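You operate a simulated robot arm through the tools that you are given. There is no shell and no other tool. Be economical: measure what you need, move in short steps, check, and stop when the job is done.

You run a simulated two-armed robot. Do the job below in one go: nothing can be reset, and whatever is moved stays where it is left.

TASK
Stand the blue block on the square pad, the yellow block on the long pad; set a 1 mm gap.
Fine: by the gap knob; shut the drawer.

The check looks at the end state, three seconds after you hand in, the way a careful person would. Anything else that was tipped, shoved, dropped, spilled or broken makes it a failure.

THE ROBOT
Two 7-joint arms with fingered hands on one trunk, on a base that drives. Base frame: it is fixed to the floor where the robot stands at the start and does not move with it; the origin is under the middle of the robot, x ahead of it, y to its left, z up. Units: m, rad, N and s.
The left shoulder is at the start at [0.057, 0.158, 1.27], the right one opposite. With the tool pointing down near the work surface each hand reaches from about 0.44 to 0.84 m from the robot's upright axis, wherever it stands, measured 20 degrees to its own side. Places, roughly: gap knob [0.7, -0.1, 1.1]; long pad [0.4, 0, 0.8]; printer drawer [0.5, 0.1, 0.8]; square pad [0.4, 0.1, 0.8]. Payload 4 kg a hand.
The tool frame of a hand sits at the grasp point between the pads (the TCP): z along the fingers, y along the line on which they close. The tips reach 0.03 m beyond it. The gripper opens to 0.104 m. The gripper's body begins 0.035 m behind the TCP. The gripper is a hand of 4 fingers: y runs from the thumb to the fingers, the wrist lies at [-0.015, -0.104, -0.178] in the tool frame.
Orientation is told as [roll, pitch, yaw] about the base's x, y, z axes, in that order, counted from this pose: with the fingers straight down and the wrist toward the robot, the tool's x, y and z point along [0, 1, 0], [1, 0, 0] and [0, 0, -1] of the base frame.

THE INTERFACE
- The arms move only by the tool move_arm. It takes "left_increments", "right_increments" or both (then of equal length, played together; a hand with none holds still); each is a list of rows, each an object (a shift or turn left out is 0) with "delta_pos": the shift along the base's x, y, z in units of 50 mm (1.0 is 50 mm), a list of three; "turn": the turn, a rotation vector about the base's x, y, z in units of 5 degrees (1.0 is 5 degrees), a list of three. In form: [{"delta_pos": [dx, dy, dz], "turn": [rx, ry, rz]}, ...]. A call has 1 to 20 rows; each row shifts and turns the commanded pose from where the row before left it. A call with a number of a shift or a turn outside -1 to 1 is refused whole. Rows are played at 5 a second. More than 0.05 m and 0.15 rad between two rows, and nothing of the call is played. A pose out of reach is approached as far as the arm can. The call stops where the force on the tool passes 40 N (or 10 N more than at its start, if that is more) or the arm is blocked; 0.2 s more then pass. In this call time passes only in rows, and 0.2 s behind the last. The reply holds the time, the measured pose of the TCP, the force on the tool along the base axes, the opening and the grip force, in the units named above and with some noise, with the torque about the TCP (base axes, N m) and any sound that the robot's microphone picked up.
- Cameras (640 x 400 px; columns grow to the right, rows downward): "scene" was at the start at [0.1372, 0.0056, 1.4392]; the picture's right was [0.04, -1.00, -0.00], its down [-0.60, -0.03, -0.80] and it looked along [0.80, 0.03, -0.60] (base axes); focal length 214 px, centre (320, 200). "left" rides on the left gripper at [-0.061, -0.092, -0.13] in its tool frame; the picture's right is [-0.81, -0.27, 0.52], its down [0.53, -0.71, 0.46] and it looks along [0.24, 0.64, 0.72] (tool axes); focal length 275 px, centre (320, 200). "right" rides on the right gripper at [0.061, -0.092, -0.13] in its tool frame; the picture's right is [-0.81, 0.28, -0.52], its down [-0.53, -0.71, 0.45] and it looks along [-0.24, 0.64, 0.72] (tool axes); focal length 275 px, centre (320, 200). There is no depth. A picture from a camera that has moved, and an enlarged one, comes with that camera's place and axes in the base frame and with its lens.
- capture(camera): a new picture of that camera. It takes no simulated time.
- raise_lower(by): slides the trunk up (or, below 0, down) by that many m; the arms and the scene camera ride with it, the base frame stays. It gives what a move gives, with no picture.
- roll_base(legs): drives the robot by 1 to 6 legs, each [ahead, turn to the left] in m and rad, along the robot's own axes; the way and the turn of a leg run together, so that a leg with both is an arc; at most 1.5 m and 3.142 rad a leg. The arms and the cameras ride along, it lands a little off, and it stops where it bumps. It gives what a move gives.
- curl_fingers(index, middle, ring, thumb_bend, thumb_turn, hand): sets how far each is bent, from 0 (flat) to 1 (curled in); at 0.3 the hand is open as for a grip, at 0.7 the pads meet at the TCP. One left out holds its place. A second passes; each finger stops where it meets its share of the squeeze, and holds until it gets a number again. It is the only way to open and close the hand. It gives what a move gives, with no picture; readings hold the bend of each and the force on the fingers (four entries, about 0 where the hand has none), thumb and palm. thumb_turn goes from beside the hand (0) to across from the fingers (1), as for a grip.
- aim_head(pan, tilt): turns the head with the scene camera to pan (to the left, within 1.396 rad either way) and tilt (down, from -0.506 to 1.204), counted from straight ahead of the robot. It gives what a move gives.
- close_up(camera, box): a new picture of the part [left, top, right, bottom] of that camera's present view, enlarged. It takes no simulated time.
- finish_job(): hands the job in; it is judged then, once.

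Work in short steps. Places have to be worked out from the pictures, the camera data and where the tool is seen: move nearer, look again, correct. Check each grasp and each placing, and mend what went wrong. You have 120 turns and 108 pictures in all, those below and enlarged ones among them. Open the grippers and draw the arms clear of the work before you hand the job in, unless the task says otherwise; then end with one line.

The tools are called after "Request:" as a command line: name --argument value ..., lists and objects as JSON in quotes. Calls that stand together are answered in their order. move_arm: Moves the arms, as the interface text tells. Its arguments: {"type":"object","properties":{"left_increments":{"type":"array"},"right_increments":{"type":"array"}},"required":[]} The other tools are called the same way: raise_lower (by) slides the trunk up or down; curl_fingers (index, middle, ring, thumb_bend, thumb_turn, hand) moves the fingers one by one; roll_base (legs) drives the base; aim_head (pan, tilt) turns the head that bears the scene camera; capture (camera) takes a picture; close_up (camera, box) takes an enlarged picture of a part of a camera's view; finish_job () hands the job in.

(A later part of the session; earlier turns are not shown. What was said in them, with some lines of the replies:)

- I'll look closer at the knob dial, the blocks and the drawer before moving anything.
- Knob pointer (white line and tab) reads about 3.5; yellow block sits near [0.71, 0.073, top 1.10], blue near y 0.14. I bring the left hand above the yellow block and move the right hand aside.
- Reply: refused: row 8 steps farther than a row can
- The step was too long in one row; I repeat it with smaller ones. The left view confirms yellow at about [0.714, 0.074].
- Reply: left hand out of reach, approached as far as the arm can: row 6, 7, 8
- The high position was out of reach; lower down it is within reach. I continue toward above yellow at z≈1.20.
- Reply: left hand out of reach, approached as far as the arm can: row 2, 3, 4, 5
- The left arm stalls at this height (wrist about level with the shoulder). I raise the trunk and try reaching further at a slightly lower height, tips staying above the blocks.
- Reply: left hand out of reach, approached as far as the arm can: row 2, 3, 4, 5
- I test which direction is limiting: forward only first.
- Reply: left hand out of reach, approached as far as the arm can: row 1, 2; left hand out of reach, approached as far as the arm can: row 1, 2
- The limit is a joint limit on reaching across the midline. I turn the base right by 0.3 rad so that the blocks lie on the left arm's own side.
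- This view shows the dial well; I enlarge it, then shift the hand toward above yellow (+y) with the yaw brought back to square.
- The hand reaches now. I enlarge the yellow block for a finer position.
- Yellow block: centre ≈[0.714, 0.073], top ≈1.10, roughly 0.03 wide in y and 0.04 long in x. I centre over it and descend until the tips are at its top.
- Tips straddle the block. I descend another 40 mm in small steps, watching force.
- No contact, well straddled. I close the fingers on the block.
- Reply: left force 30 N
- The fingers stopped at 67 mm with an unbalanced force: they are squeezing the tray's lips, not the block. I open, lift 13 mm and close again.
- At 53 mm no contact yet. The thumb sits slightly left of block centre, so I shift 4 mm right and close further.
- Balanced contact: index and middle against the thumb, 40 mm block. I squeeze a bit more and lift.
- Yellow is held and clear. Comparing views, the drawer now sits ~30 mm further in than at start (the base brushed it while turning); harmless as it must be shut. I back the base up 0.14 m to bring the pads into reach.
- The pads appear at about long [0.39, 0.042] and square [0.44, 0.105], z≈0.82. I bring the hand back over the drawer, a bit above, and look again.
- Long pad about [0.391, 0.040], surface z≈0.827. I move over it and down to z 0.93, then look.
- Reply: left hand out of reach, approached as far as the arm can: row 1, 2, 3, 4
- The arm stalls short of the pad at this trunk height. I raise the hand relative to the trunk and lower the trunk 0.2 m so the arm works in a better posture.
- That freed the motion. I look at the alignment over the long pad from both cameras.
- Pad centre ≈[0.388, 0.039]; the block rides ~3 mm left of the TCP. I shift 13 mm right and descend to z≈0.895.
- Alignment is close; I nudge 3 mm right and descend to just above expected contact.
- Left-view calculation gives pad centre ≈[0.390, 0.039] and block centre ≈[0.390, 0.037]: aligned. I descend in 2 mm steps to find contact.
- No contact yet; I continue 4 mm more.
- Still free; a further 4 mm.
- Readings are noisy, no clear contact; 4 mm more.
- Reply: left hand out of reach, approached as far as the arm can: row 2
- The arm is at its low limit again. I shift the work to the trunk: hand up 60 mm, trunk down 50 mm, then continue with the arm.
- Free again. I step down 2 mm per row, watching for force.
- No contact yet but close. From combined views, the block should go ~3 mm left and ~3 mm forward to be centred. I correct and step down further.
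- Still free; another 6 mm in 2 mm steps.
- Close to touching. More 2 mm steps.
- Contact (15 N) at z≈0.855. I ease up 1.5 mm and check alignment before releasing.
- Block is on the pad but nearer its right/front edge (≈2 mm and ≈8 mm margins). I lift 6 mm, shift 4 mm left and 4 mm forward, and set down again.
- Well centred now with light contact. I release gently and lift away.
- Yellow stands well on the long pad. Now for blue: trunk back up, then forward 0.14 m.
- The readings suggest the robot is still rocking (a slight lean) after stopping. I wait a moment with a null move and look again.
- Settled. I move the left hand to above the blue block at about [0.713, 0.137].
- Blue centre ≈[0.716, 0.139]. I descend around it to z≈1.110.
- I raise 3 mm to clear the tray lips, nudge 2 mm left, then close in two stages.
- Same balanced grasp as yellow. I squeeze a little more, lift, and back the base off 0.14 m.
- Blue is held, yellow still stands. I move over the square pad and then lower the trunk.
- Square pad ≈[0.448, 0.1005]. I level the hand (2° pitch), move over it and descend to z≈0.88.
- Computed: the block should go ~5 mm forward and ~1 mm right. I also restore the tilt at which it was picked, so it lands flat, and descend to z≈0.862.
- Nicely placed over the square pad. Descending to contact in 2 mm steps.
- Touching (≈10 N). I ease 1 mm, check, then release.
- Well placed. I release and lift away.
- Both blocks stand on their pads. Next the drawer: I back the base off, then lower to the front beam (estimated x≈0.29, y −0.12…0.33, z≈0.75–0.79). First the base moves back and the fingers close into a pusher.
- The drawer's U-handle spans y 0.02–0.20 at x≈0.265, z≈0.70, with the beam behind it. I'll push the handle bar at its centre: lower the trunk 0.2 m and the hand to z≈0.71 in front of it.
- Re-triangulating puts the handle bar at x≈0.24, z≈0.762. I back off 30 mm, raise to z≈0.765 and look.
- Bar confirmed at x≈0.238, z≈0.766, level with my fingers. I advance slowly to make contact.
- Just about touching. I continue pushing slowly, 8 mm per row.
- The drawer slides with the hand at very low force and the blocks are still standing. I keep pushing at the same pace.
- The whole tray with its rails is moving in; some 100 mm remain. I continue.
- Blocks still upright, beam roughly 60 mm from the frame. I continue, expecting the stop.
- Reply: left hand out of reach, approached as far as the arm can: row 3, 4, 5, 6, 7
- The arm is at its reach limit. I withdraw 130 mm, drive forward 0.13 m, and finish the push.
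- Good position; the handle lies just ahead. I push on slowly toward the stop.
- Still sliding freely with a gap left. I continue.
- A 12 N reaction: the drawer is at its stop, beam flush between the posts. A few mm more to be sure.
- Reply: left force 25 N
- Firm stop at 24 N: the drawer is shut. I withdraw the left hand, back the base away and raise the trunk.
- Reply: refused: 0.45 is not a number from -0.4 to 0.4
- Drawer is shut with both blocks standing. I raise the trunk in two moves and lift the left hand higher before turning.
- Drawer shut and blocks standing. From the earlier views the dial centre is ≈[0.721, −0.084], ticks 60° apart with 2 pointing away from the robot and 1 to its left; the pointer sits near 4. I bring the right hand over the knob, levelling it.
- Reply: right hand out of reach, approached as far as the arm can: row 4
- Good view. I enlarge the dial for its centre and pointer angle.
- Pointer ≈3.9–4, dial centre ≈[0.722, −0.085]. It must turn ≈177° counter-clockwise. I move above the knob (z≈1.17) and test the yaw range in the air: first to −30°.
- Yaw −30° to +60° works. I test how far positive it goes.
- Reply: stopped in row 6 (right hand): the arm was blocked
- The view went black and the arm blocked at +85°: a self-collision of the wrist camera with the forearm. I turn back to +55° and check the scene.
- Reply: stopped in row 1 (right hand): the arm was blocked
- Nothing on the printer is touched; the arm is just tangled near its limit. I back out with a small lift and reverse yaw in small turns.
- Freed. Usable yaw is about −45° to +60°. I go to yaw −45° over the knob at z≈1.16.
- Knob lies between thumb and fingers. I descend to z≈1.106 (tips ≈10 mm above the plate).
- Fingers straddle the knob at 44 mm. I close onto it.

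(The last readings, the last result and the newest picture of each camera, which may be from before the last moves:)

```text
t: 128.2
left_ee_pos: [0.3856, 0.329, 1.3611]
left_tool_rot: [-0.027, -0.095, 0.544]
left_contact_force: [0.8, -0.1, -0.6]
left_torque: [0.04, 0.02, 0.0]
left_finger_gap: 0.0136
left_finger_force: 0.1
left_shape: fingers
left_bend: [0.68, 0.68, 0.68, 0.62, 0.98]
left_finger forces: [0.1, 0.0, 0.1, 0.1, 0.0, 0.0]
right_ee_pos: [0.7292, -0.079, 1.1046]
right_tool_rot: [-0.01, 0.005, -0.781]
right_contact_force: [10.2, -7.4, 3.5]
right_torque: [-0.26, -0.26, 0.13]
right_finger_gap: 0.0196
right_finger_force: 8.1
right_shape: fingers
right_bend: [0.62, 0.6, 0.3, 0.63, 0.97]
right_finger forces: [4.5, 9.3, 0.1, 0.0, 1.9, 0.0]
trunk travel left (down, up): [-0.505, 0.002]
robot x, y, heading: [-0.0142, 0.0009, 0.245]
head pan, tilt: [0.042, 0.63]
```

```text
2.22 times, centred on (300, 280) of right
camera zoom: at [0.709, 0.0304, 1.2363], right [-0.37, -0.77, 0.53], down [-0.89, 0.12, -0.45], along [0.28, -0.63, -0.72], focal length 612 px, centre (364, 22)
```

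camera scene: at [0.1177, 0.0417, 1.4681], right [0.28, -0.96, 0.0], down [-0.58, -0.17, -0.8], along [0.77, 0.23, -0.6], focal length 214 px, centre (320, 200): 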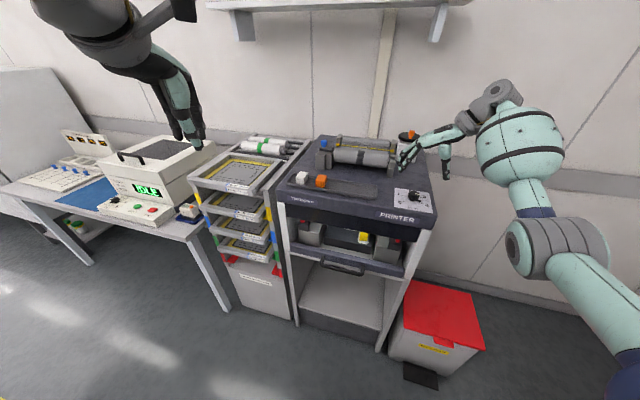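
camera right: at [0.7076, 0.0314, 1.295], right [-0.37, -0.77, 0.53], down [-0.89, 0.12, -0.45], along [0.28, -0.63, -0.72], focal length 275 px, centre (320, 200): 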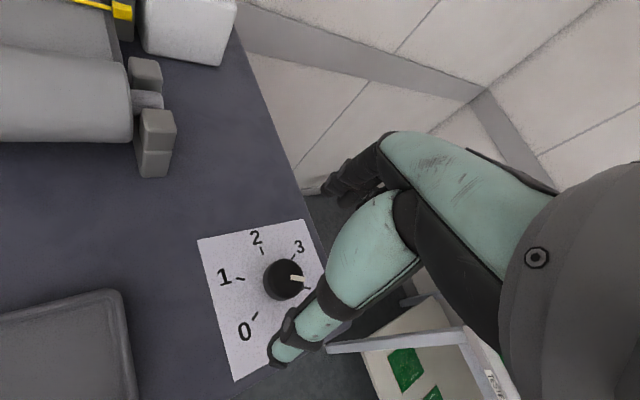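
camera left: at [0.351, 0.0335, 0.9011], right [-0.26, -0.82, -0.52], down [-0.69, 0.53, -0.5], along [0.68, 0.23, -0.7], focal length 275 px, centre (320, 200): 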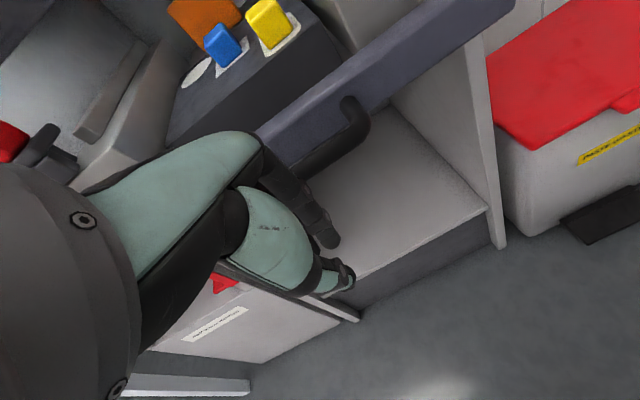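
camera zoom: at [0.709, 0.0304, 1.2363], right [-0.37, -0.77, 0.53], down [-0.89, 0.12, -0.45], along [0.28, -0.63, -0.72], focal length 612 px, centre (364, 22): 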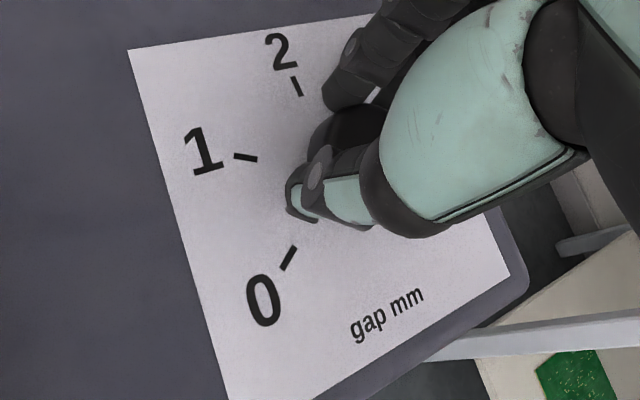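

Gripped, but the fingers push harder than the thumb. I press the thumb more to balance.

Request:
curl_fingers --hand "right" --thumb_bend 0.78

```text
t: 129.2
left_ee_pos: [0.3841, 0.3304, 1.3613]
left_tool_rot: [-0.026, -0.096, 0.545]
left_contact_force: [0.6, -1.1, 0.1]
left_torque: [0.02, 0.05, -0.03]
left_finger_gap: 0.0136
left_finger_force: 0.0
left_shape: fingers
left_bend: [0.68, 0.68, 0.68, 0.62, 0.98]
left_finger forces: [0.0, 0.0, 0.0, 0.0, 0.0, 0.1]
right_ee_pos: [0.729, -0.0775, 1.1059]
right_tool_rot: [-0.012, 0.004, -0.778]
right_contact_force: [8.4, -1.8, 3.5]
right_torque: [-0.18, -0.25, 0.1]
right_finger_gap: 0.0079
right_finger_force: 9.6
right_shape: fingers
right_bend: [0.62, 0.59, 0.3, 0.73, 0.95]
right_finger forces: [3.8, 9.0, 0.0, 0.0, 7.1, 0.1]
trunk travel left (down, up): [-0.505, 0.002]
robot x, y, heading: [-0.0169, 0.001, 0.246]
head pan, tilt: [0.042, 0.63]
```

Grip is on three sides now. I turn 20° counter-clockwise about the knob centre as a test.

Request:
move_arm --right_increments '[{"delta_pos": [-0.015, 0.009, 0], "turn": [0, 0, 1]}, {"delta_pos": [-0.015, 0.009, 0], "turn": [0, 0, 1]}, {"delta_pos": [-0.015, 0.009, 0], "turn": [0, 0, 1]}, {"delta_pos": [-0.015, 0.009, 0], "turn": [0, 0, 1]}, {"turn": [0, 0, 0]}]'

Request:
close_up --camera "right" --box '[200, 190, 400, 370]'

```text
t: 130.4
left_ee_pos: [0.386, 0.3296, 1.3611]
left_tool_rot: [-0.029, -0.097, 0.545]
left_contact_force: [0.1, -0.3, 0.1]
left_torque: [0.01, -0.01, 0.01]
left_finger_gap: 0.0136
left_finger_force: 0.1
left_shape: fingers
left_bend: [0.68, 0.68, 0.68, 0.62, 0.98]
left_finger forces: [0.0, 0.0, 0.1, 0.0, 0.1, 0.0]
right_ee_pos: [0.7267, -0.0764, 1.1049]
right_tool_rot: [-0.013, 0.004, -0.428]
right_contact_force: [7.7, -1.6, 3.1]
right_torque: [-0.17, -0.25, 0.05]
right_finger_gap: 0.0075
right_finger_force: 8.9
right_shape: fingers
right_bend: [0.62, 0.59, 0.3, 0.74, 0.94]
right_finger forces: [3.9, 9.9, 0.1, 0.0, 6.3, 0.0]
trunk travel left (down, up): [-0.505, 0.002]
robot x, y, heading: [-0.0133, 0.0025, 0.249]
head pan, tilt: [0.042, 0.63]
```

```text
2.22 times, centred on (300, 280) of right
camera zoom: at [0.6696, 0.019, 1.2362], right [-0.08, -0.85, 0.53], down [-0.87, -0.19, -0.45], along [0.48, -0.5, -0.72], focal length 612 px, centre (364, 22)
```

zoom: 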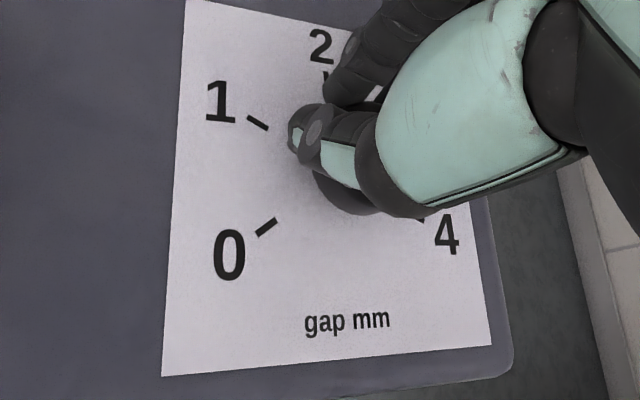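

The thumb slid past the knob's left side: the hand sits ~10 mm too far to its left. I open, shift it, and look.

Request:
curl_fingers --hand "right" --index 0.5 --middle 0.5 --ring 0.3 --thumb_bend 0.45 --thumb_turn 1.0

Request:
move_arm --right_increments '[{"delta_pos": [-0.05, -0.1, 0], "turn": [0, 0, -1]}, {"delta_pos": [-0.036, -0.09, 0], "turn": [0, 0, -1]}, {"turn": [0, 0, -1]}, {"turn": [0, 0, -1]}, {"turn": [0, 0, 0]}]'

Request:
capture --camera "right"

```text
t: 131.4
left_ee_pos: [0.3842, 0.3296, 1.3617]
left_tool_rot: [-0.029, -0.096, 0.544]
left_contact_force: [-0.2, 0.5, 0.9]
left_torque: [0.04, 0.02, -0.02]
left_finger_gap: 0.0136
left_finger_force: 0.1
left_shape: fingers
left_bend: [0.68, 0.68, 0.68, 0.62, 0.98]
left_finger forces: [0.0, 0.0, 0.0, 0.0, 0.0, 0.0]
right_ee_pos: [0.7248, -0.0763, 1.1079]
right_tool_rot: [-0.012, 0.004, -0.431]
right_contact_force: [-0.3, -0.2, -0.4]
right_torque: [0.02, 0.0, 0.01]
right_finger_gap: 0.0578
right_finger_force: 0.1
right_shape: fingers
right_bend: [0.5, 0.5, 0.3, 0.45, 0.99]
right_finger forces: [0.1, 0.0, 0.1, 0.1, 0.1, 0.0]
trunk travel left (down, up): [-0.505, 0.002]
robot x, y, heading: [-0.0129, 0.0013, 0.249]
head pan, tilt: [0.042, 0.63]
```

```text
t: 132.6
left_ee_pos: [0.384, 0.3302, 1.3621]
left_tool_rot: [-0.029, -0.096, 0.544]
left_contact_force: [-0.2, 0.7, 0.2]
left_torque: [0.03, 0.01, -0.03]
left_finger_gap: 0.0134
left_finger_force: 0.0
left_shape: fingers
left_bend: [0.68, 0.68, 0.68, 0.62, 0.98]
left_finger forces: [0.0, 0.0, 0.0, 0.0, 0.0, 0.1]
right_ee_pos: [0.7204, -0.0857, 1.1065]
right_tool_rot: [-0.011, 0.004, -0.782]
right_contact_force: [0.0, 0.8, -0.4]
right_torque: [0.01, 0.04, 0.04]
right_finger_gap: 0.0579
right_finger_force: 0.1
right_shape: fingers
right_bend: [0.5, 0.5, 0.3, 0.45, 0.99]
right_finger forces: [0.1, 0.0, 0.0, 0.0, 0.1, 0.0]
trunk travel left (down, up): [-0.505, 0.002]
robot x, y, heading: [-0.0157, 0.0068, 0.245]
head pan, tilt: [0.042, 0.63]
```

```text
14 pictures are left
camera right: at [0.7003, 0.0232, 1.2368], right [-0.37, -0.77, 0.53], down [-0.89, 0.12, -0.45], along [0.28, -0.63, -0.72], focal length 275 px, centre (320, 200)
```

right: 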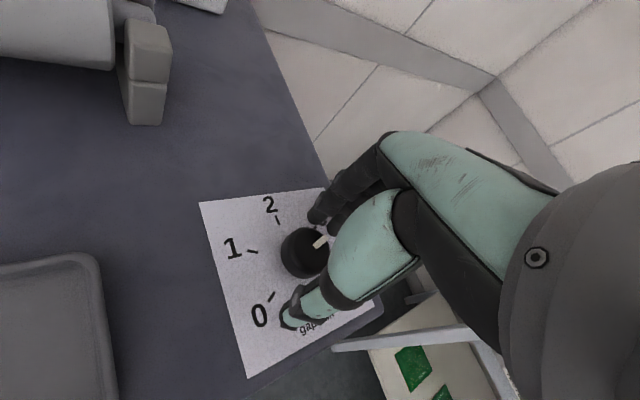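

The pointer did turn about 20° with that grip. With the hand re-centred I grip again.

Request:
curl_fingers --hand "right" --index 0.68 --middle 0.68 --thumb_bend 0.7

Request:
close_up --camera "right" --box '[200, 170, 400, 350]'

```text
t: 133.6
left_ee_pos: [0.3843, 0.3288, 1.36]
left_tool_rot: [-0.029, -0.097, 0.545]
left_contact_force: [-0.3, 0.3, 1.1]
left_torque: [0.0, 0.01, 0.0]
left_finger_gap: 0.0134
left_finger_force: 0.1
left_shape: fingers
left_bend: [0.68, 0.68, 0.68, 0.62, 0.98]
left_finger forces: [0.0, 0.0, 0.0, 0.0, 0.0, 0.1]
right_ee_pos: [0.7212, -0.0874, 1.1058]
right_tool_rot: [-0.011, 0.004, -0.78]
right_contact_force: [3.8, -6.6, 0.3]
right_torque: [-0.18, -0.09, -0.02]
right_finger_gap: 0.0289
right_finger_force: 10.3
right_shape: fingers
right_bend: [0.58, 0.63, 0.3, 0.62, 1.0]
right_finger forces: [8.1, 5.1, 0.1, 0.1, 6.8, 0.0]
trunk travel left (down, up): [-0.505, 0.002]
robot x, y, heading: [-0.0187, 0.002, 0.241]
head pan, tilt: [0.042, 0.63]
```

```text
2.22 times, centred on (300, 260) of right
camera zoom: at [0.7009, 0.0222, 1.2366], right [-0.37, -0.77, 0.53], down [-0.89, 0.12, -0.45], along [0.28, -0.63, -0.72], focal length 612 px, centre (364, 67)
```

zoom: 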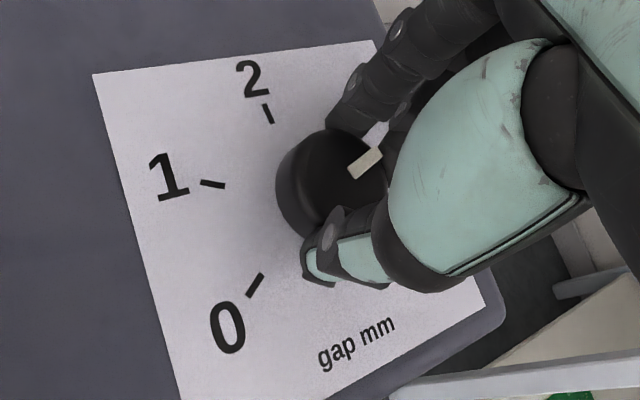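

Solid opposed grip with the TCP on the knob's axis. I firm up the thumb and turn 90° counter-clockwise in place.

Request:
curl_fingers --hand "right" --thumb_bend 0.76

Request:
move_arm --right_increments '[{"turn": [0, 0, 1]}, {"turn": [0, 0, 1]}, {"turn": [0, 0, 1]}, {"turn": [0, 0, 1]}, {"turn": [0, 0, 1]}, {"turn": [0, 0, 1]}, {"turn": [0, 0, 1]}, {"turn": [0, 0, 1]}, {"turn": [0, 0, 1]}, {"turn": [0, 0, 1]}, {"turn": [0, 0, 1]}, {"turn": [0, 0, 1]}, {"turn": [0, 0, 1]}, {"turn": [0, 0, 1]}, {"turn": [0, 0, 1]}, {"turn": [0, 0, 1]}, {"turn": [0, 0, 1]}, {"turn": [0, 0, 1]}, {"turn": [0, 0, 0]}]'

Request:
close_up --camera "right" --box '[200, 170, 400, 350]'

```text
t: 134.6
left_ee_pos: [0.3846, 0.3284, 1.3615]
left_tool_rot: [-0.028, -0.096, 0.545]
left_contact_force: [-0.5, -0.7, -0.2]
left_torque: [-0.02, 0.0, -0.01]
left_finger_gap: 0.0135
left_finger_force: 0.1
left_shape: fingers
left_bend: [0.68, 0.68, 0.68, 0.62, 0.98]
left_finger forces: [0.0, 0.0, 0.0, 0.0, 0.1, 0.0]
right_ee_pos: [0.7209, -0.0854, 1.1066]
right_tool_rot: [-0.012, 0.005, -0.779]
right_contact_force: [-2.0, -3.8, -1.3]
right_torque: [-0.14, -0.03, 0.01]
right_finger_gap: 0.028
right_finger_force: 13.2
right_shape: fingers
right_bend: [0.57, 0.63, 0.3, 0.64, 1.0]
right_finger forces: [8.1, 5.6, 0.0, 0.1, 13.2, 0.0]
trunk travel left (down, up): [-0.505, 0.002]
robot x, y, heading: [-0.0184, 0.0017, 0.252]
head pan, tilt: [0.042, 0.63]
```

```text
t: 138.6
left_ee_pos: [0.3862, 0.3278, 1.3595]
left_tool_rot: [-0.028, -0.097, 0.544]
left_contact_force: [0.0, 0.0, -0.1]
left_torque: [0.02, 0.0, -0.01]
left_finger_gap: 0.0133
left_finger_force: 0.1
left_shape: fingers
left_bend: [0.68, 0.68, 0.68, 0.62, 0.98]
left_finger forces: [0.0, 0.0, 0.0, 0.1, 0.1, 0.0]
right_ee_pos: [0.7216, -0.0877, 1.1043]
right_tool_rot: [-0.01, 0.003, 0.791]
right_contact_force: [12.4, -8.6, 2.2]
right_torque: [-0.08, -0.41, 0.0]
right_finger_gap: 0.028
right_finger_force: 16.4
right_shape: fingers
right_bend: [0.57, 0.62, 0.3, 0.64, 1.0]
right_finger forces: [7.6, 10.6, 0.0, 0.0, 14.2, 0.0]
trunk travel left (down, up): [-0.505, 0.002]
robot x, y, heading: [-0.0151, 0.0008, 0.25]
head pan, tilt: [0.042, 0.63]
```

```text
2.22 times, centred on (300, 260) of right
camera zoom: at [0.6141, -0.1087, 1.2361], right [0.77, -0.37, 0.53], down [-0.12, -0.89, -0.45], along [0.63, 0.28, -0.72], focal length 612 px, centre (364, 67)
```

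zoom: 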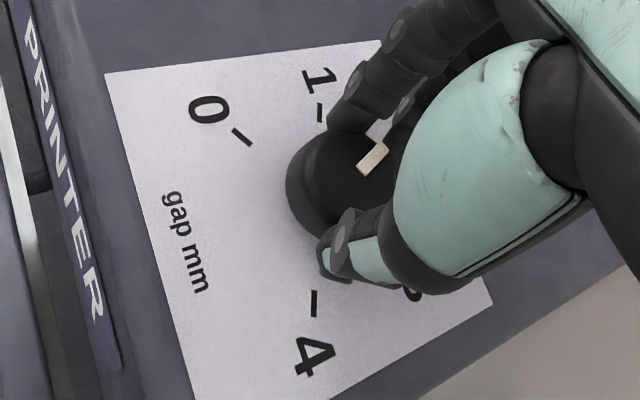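

The knob turned the full 90°, pointer now roughly at 2. I open, rotate the hand back to −48°, and regrip for the last ≈60°.

Request:
curl_fingers --hand "right" --index 0.4 --middle 0.4 --ring 0.3 --thumb_bend 0.38

Request:
move_arm --right_increments '[{"turn": [0, 0, -1]}, {"turn": [0, 0, -1]}, {"turn": [0, 0, -1]}, {"turn": [0, 0, -1]}, {"turn": [0, 0, -1]}, {"turn": [0, 0, -1]}, {"turn": [0, 0, -1]}, {"turn": [0, 0, -1]}, {"turn": [0, 0, -1]}, {"turn": [0, 0, -1]}, {"turn": [0, 0, -1]}, {"turn": [0, 0, -1]}, {"turn": [0, 0, -1]}, {"turn": [0, 0, -1]}, {"turn": [0, 0, -1]}, {"turn": [0, 0, -1]}, {"turn": [0, 0, -1]}, {"turn": [0, 0, -1]}, {"turn": [0, 0, -0.6]}, {"turn": [0, 0, 0]}]'

Request:
close_up --camera "right" --box '[200, 170, 400, 350]'

```text
t: 139.6
left_ee_pos: [0.3838, 0.3302, 1.3614]
left_tool_rot: [-0.032, -0.097, 0.545]
left_contact_force: [-1.0, -0.2, 0.2]
left_torque: [0.01, -0.01, 0.0]
left_finger_gap: 0.0136
left_finger_force: 0.1
left_shape: fingers
left_bend: [0.68, 0.68, 0.68, 0.62, 0.98]
left_finger forces: [0.1, 0.0, 0.1, 0.1, 0.0, 0.1]
right_ee_pos: [0.7208, -0.086, 1.1062]
right_tool_rot: [-0.011, 0.003, 0.791]
right_contact_force: [-0.2, 0.5, -0.3]
right_torque: [0.0, -0.01, 0.0]
right_finger_gap: 0.08
right_finger_force: 0.0
right_shape: fingers
right_bend: [0.4, 0.4, 0.3, 0.38, 0.99]
right_finger forces: [0.0, 0.1, 0.1, 0.0, 0.1, 0.0]
trunk travel left (down, up): [-0.505, 0.002]
robot x, y, heading: [-0.0129, 0.0001, 0.242]
head pan, tilt: [0.042, 0.63]
```

```text
t: 143.8
left_ee_pos: [0.3853, 0.3298, 1.3611]
left_tool_rot: [-0.03, -0.096, 0.545]
left_contact_force: [0.1, -0.8, -0.3]
left_torque: [0.01, -0.03, 0.02]
left_finger_gap: 0.0137
left_finger_force: 0.1
left_shape: fingers
left_bend: [0.68, 0.68, 0.68, 0.62, 0.98]
left_finger forces: [0.0, 0.0, 0.1, 0.0, 0.1, 0.1]
right_ee_pos: [0.7206, -0.0859, 1.1066]
right_tool_rot: [-0.011, 0.003, -0.834]
right_contact_force: [-0.7, -0.6, -0.4]
right_torque: [-0.01, 0.01, -0.01]
right_finger_gap: 0.0803
right_finger_force: 0.1
right_shape: fingers
right_bend: [0.4, 0.4, 0.3, 0.38, 0.99]
right_finger forces: [0.0, 0.1, 0.1, 0.1, 0.0, 0.1]
trunk travel left (down, up): [-0.505, 0.002]
robot x, y, heading: [-0.0186, 0.0044, 0.242]
head pan, tilt: [0.042, 0.63]
```

```text
2.22 times, centred on (300, 260) of right
camera zoom: at [0.7061, 0.0244, 1.2368], right [-0.41, -0.75, 0.53], down [-0.88, 0.17, -0.45], along [0.25, -0.64, -0.72], focal length 612 px, centre (364, 67)
```

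zoom: 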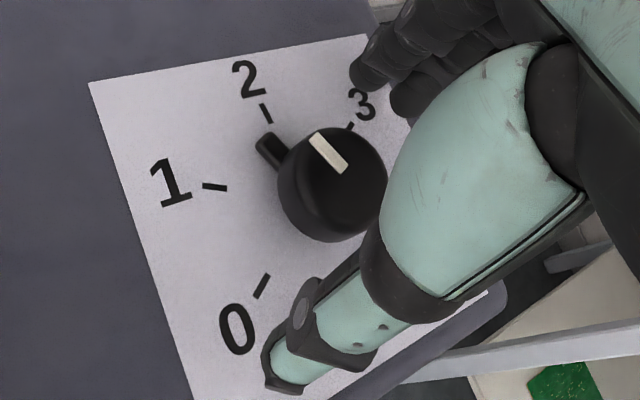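

The pointer is ~20° past 2 toward 1, so ≈40° remain. The tab is clear of the fingers; I grip again.

Request:
curl_fingers --hand "right" --index 0.68 --middle 0.68 --thumb_bend 0.76

Request:
move_arm --right_increments '[{"turn": [0, 0, 1]}, {"turn": [0, 0, 1]}, {"turn": [0, 0, 1]}, {"turn": [0, 0, 1]}, {"turn": [0, 0, 1]}, {"turn": [0, 0, 1]}, {"turn": [0, 0, 1]}, {"turn": [0, 0, 0.6]}, {"turn": [0, 0, 0]}]'

Request:
close_up --camera "right" --box '[200, 170, 400, 350]'

```text
t: 144.8
left_ee_pos: [0.3833, 0.3294, 1.3615]
left_tool_rot: [-0.029, -0.096, 0.545]
left_contact_force: [0.2, 0.7, 0.2]
left_torque: [0.0, -0.02, -0.02]
left_finger_gap: 0.0135
left_finger_force: 0.0
left_shape: fingers
left_bend: [0.68, 0.68, 0.68, 0.62, 0.98]
left_finger forces: [0.0, 0.1, 0.1, 0.1, 0.0, 0.0]
right_ee_pos: [0.7208, -0.0867, 1.1055]
right_tool_rot: [-0.012, 0.002, -0.832]
right_contact_force: [-0.2, -1.7, -0.8]
right_torque: [-0.14, -0.03, 0.02]
right_finger_gap: 0.0281
right_finger_force: 14.0
right_shape: fingers
right_bend: [0.57, 0.63, 0.3, 0.63, 1.0]
right_finger forces: [8.6, 5.2, 0.1, 0.0, 13.9, 0.0]
trunk travel left (down, up): [-0.505, 0.002]
robot x, y, heading: [-0.0146, 0.002, 0.248]
head pan, tilt: [0.042, 0.63]
```

```text
t: 146.8
left_ee_pos: [0.3855, 0.328, 1.3615]
left_tool_rot: [-0.028, -0.097, 0.545]
left_contact_force: [0.3, 0.2, -0.2]
left_torque: [-0.02, -0.03, 0.02]
left_finger_gap: 0.0133
left_finger_force: 0.2
left_shape: fingers
left_bend: [0.68, 0.68, 0.68, 0.62, 0.98]
left_finger forces: [0.0, 0.0, 0.0, 0.0, 0.0, 0.0]
right_ee_pos: [0.7205, -0.0866, 1.1067]
right_tool_rot: [-0.01, 0.003, -0.168]
right_contact_force: [3.3, -5.5, -0.7]
right_torque: [-0.18, -0.15, -0.03]
right_finger_gap: 0.0281
right_finger_force: 14.7
right_shape: fingers
right_bend: [0.57, 0.62, 0.3, 0.64, 1.0]
right_finger forces: [9.4, 6.8, 0.0, 0.1, 12.3, 0.0]
trunk travel left (down, up): [-0.505, 0.002]
robot x, y, heading: [-0.0169, 0.0011, 0.246]
head pan, tilt: [0.042, 0.63]
```

```text
2.22 times, centred on (300, 260) of right
camera zoom: at [0.642, -0.0099, 1.2365], right [0.14, -0.84, 0.53], down [-0.79, -0.41, -0.45], along [0.59, -0.36, -0.72], focal length 612 px, centre (364, 67)
```

zoom: 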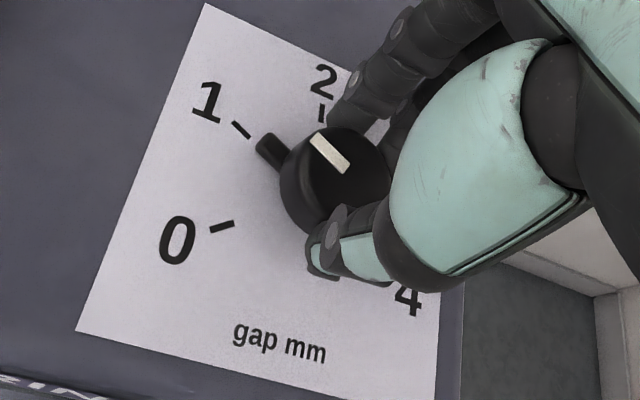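

White line and tab now both align with the "1" tick (computed 60° past 2). I release, lift away and verify.

Request:
curl_fingers --hand "right" --index 0.4 --middle 0.4 --ring 0.3 --thumb_bend 0.38

Request:
move_arm --right_increments '[{"delta_pos": [0, 0, 0.4]}, {"delta_pos": [0, 0, 0.6]}, {"delta_pos": [0, 0, 0.6]}, {"delta_pos": [0, 0, 0]}]'

Request:
close_up --camera "right" --box '[200, 170, 360, 330]'

```text
t: 147.8
left_ee_pos: [0.3853, 0.3309, 1.3617]
left_tool_rot: [-0.03, -0.097, 0.546]
left_contact_force: [0.0, 0.2, 0.4]
left_torque: [-0.01, -0.01, 0.0]
left_finger_gap: 0.0135
left_finger_force: 0.1
left_shape: fingers
left_bend: [0.68, 0.68, 0.68, 0.62, 0.98]
left_finger forces: [0.0, 0.0, 0.0, 0.1, 0.1, 0.0]
right_ee_pos: [0.7206, -0.0852, 1.1058]
right_tool_rot: [-0.011, 0.002, -0.165]
right_contact_force: [-0.2, 0.5, -0.5]
right_torque: [-0.04, 0.04, 0.0]
right_finger_gap: 0.0799
right_finger_force: 0.1
right_shape: fingers
right_bend: [0.4, 0.4, 0.3, 0.38, 0.99]
right_finger forces: [0.0, 0.1, 0.0, 0.0, 0.0, 0.0]
trunk travel left (down, up): [-0.505, 0.002]
robot x, y, heading: [-0.0125, -0.0002, 0.249]
head pan, tilt: [0.042, 0.63]
```

```text
t: 148.8
left_ee_pos: [0.3842, 0.33, 1.3616]
left_tool_rot: [-0.028, -0.096, 0.545]
left_contact_force: [0.0, 0.1, 0.2]
left_torque: [0.01, -0.02, -0.03]
left_finger_gap: 0.0135
left_finger_force: 0.1
left_shape: fingers
left_bend: [0.68, 0.68, 0.68, 0.62, 0.98]
left_finger forces: [0.1, 0.0, 0.0, 0.0, 0.0, 0.1]
right_ee_pos: [0.7209, -0.0855, 1.1861]
right_tool_rot: [-0.012, 0.003, -0.167]
right_contact_force: [0.2, 0.0, 0.2]
right_torque: [0.02, -0.02, -0.02]
right_finger_gap: 0.08
right_finger_force: 0.1
right_shape: fingers
right_bend: [0.4, 0.4, 0.3, 0.38, 0.99]
right_finger forces: [0.0, 0.0, 0.0, 0.0, 0.1, 0.0]
trunk travel left (down, up): [-0.505, 0.002]
robot x, y, heading: [-0.0162, 0.0028, 0.244]
head pan, tilt: [0.042, 0.63]
```

```text
2.50 times, centred on (280, 250) of right
camera zoom: at [0.6419, -0.0078, 1.3181], right [0.14, -0.84, 0.53], down [-0.8, -0.41, -0.45], along [0.59, -0.36, -0.72], focal length 688 px, centre (420, 75)
```

zoom: 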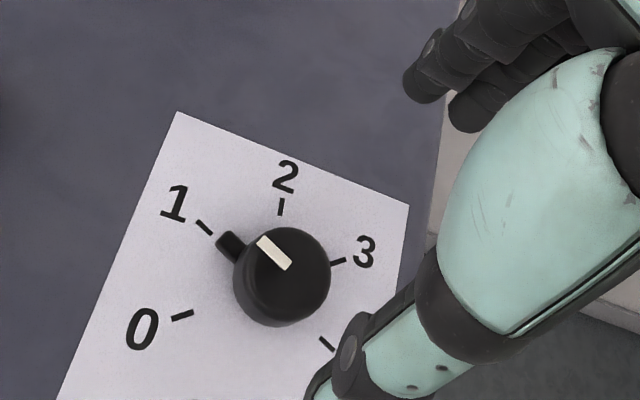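

The pointer reads 1 (computed 61–62°, i.e. about 0.97–1.0 mm). I withdraw the right hand and open both hands.

Request:
move_arm --right_increments '[{"delta_pos": [-0.6, -0.2, 0.5]}, {"delta_pos": [-0.8, -0.2, 0.4]}, {"delta_pos": [-0.8, -0.2, 0.2]}, {"delta_pos": [-0.8, -0.2, 0]}, {"delta_pos": [-0.8, -0.2, 0]}, {"delta_pos": [-0.8, -0.2, 0]}, {"delta_pos": [0, 0, 0]}]'

Request:
curl_fingers --hand "left" --index 0.3 --middle 0.3 --ring 0.3 --thumb_bend 0.3

Request:
curl_fingers --hand "right" --index 0.3 --middle 0.3 --ring 0.3 --thumb_bend 0.3

Request:
roll_base --legs '[[-0.2, 0]]'

Request:
capture --camera "scene"

```text
t: 150.4
left_ee_pos: [0.3841, 0.3294, 1.3612]
left_tool_rot: [-0.028, -0.095, 0.545]
left_contact_force: [0.4, 0.0, 0.3]
left_torque: [0.01, 0.02, -0.03]
left_finger_gap: 0.0137
left_finger_force: 0.0
left_shape: fingers
left_bend: [0.68, 0.68, 0.68, 0.62, 0.98]
left_finger forces: [0.0, 0.0, 0.0, 0.1, 0.0, 0.0]
right_ee_pos: [0.547, -0.1663, 1.2118]
right_tool_rot: [-0.012, 0.0, -0.17]
right_contact_force: [-0.1, 0.3, 0.8]
right_torque: [-0.02, -0.02, 0.05]
right_finger_gap: 0.0802
right_finger_force: 0.0
right_shape: fingers
right_bend: [0.4, 0.4, 0.3, 0.38, 0.99]
right_finger forces: [0.1, 0.0, 0.1, 0.0, 0.0, 0.0]
right hand out of reach, approached as far as the arm can: row 4, 5, 6
trunk travel left (down, up): [-0.505, 0.002]
robot x, y, heading: [-0.0138, 0.0041, 0.242]
head pan, tilt: [0.042, 0.63]
```

```text
t: 151.4
left_ee_pos: [0.3846, 0.3305, 1.3615]
left_tool_rot: [-0.029, -0.095, 0.544]
left_contact_force: [-0.5, -0.1, 0.4]
left_torque: [0.0, 0.05, 0.02]
left_finger_gap: 0.1026
left_finger_force: 0.0
left_shape: fingers
left_bend: [0.3, 0.3, 0.3, 0.3, 0.98]
left_finger forces: [0.1, 0.0, 0.0, 0.0, 0.1, 0.0]
right_ee_pos: [0.5476, -0.1651, 1.2117]
right_tool_rot: [-0.014, 0.001, -0.169]
right_contact_force: [0.4, 0.0, -0.6]
right_torque: [-0.02, 0.01, -0.02]
right_finger_gap: 0.0801
right_finger_force: 0.1
right_shape: fingers
right_bend: [0.4, 0.4, 0.3, 0.38, 0.99]
right_finger forces: [0.0, 0.1, 0.1, 0.1, 0.1, 0.0]
trunk travel left (down, up): [-0.505, 0.002]
robot x, y, heading: [-0.0148, 0.0013, 0.242]
head pan, tilt: [0.042, 0.63]
```

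```text
t: 152.4
left_ee_pos: [0.3837, 0.3291, 1.3615]
left_tool_rot: [-0.029, -0.096, 0.545]
left_contact_force: [0.4, -0.1, -0.7]
left_torque: [0.02, -0.01, -0.01]
left_finger_gap: 0.1028
left_finger_force: 0.1
left_shape: fingers
left_bend: [0.3, 0.3, 0.3, 0.3, 0.98]
left_finger forces: [0.0, 0.0, 0.0, 0.0, 0.0, 0.0]
right_ee_pos: [0.5483, -0.1649, 1.2132]
right_tool_rot: [-0.011, 0.001, -0.17]
right_contact_force: [0.4, 0.0, -0.5]
right_torque: [0.0, 0.0, -0.01]
right_finger_gap: 0.1024
right_finger_force: 0.0
right_shape: fingers
right_bend: [0.3, 0.3, 0.3, 0.3, 0.98]
right_finger forces: [0.1, 0.0, 0.0, 0.0, 0.1, 0.1]
trunk travel left (down, up): [-0.505, 0.002]
robot x, y, heading: [-0.0098, 0.0021, 0.247]
head pan, tilt: [0.042, 0.63]
```

```text
t: 154.1
left_ee_pos: [0.199, 0.284, 1.3573]
left_tool_rot: [-0.026, -0.086, 0.546]
left_contact_force: [1.1, -0.2, -0.4]
left_torque: [-0.04, 0.03, -0.01]
left_finger_gap: 0.1028
left_finger_force: 0.1
left_shape: fingers
left_bend: [0.3, 0.3, 0.3, 0.3, 0.98]
left_finger forces: [0.1, 0.0, 0.1, 0.0, 0.0, 0.1]
right_ee_pos: [0.3622, -0.2117, 1.2078]
right_tool_rot: [-0.014, 0.01, -0.169]
right_contact_force: [0.5, 0.3, -0.6]
right_torque: [-0.01, -0.01, -0.03]
right_finger_gap: 0.1028
right_finger_force: 0.1
right_shape: fingers
right_bend: [0.3, 0.3, 0.3, 0.3, 0.98]
right_finger forces: [0.0, 0.0, 0.0, 0.0, 0.0, 0.1]
trunk travel left (down, up): [-0.505, 0.002]
robot x, y, heading: [-0.2057, -0.046, 0.249]
head pan, tilt: [0.042, 0.63]
```

```text
8 pictures are left
camera scene: at [-0.0671, -0.0048, 1.4671], right [0.29, -0.96, 0.0], down [-0.58, -0.17, -0.79], along [0.76, 0.23, -0.61], focal length 214 px, centre (320, 200)
```

scene: 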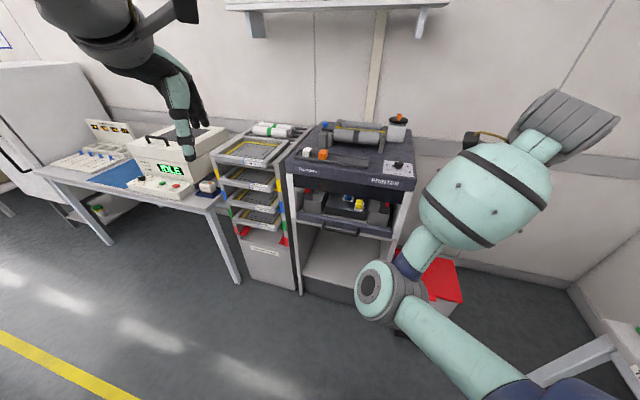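

Arms are clear. I check drawer, blocks and dial once more enlarged.

Request:
close_up --camera "scene" --box '[280, 180, 420, 250]'

Request:
close_up --camera "scene" --box '[290, 110, 420, 190]'

```text
4.57 times, centred on (350, 215) of scene
camera zoom: at [-0.0671, -0.0048, 1.4671], right [0.29, -0.96, 0.0], down [-0.58, -0.17, -0.79], along [0.76, 0.23, -0.61], focal length 980 px, centre (183, 131)
```

zoom: 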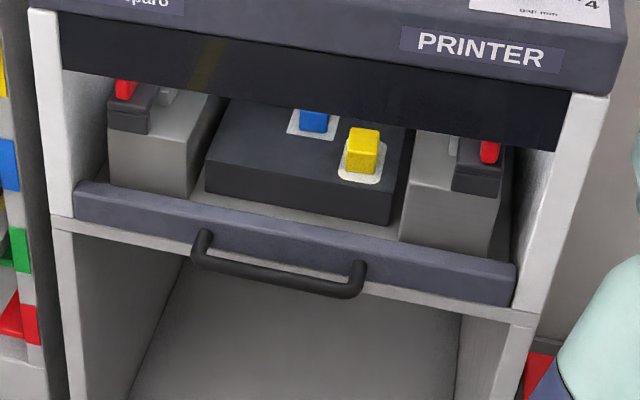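

```text
4.92 times, centred on (355, 150) of scene
camera zoom: at [-0.0671, -0.0048, 1.4671], right [0.29, -0.96, 0.0], down [-0.58, -0.17, -0.79], along [0.76, 0.23, -0.61], focal length 1056 px, centre (148, 446)
```

zoom: 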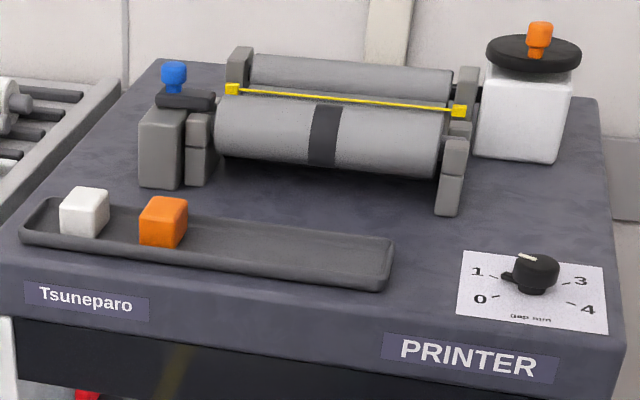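

Drawer is at its stop, blue stands on the square pad, yellow on the long pad, the dial reads 1, and nothing else is disturbed. I hand in.

Request:
finish_job

```text
The job is handed in.
```

The job is handed in: the blue block stands on the square pad, the yellow block stands on the long pad, the gap knob reads about 1 mm, and the drawer is shut against its stop.
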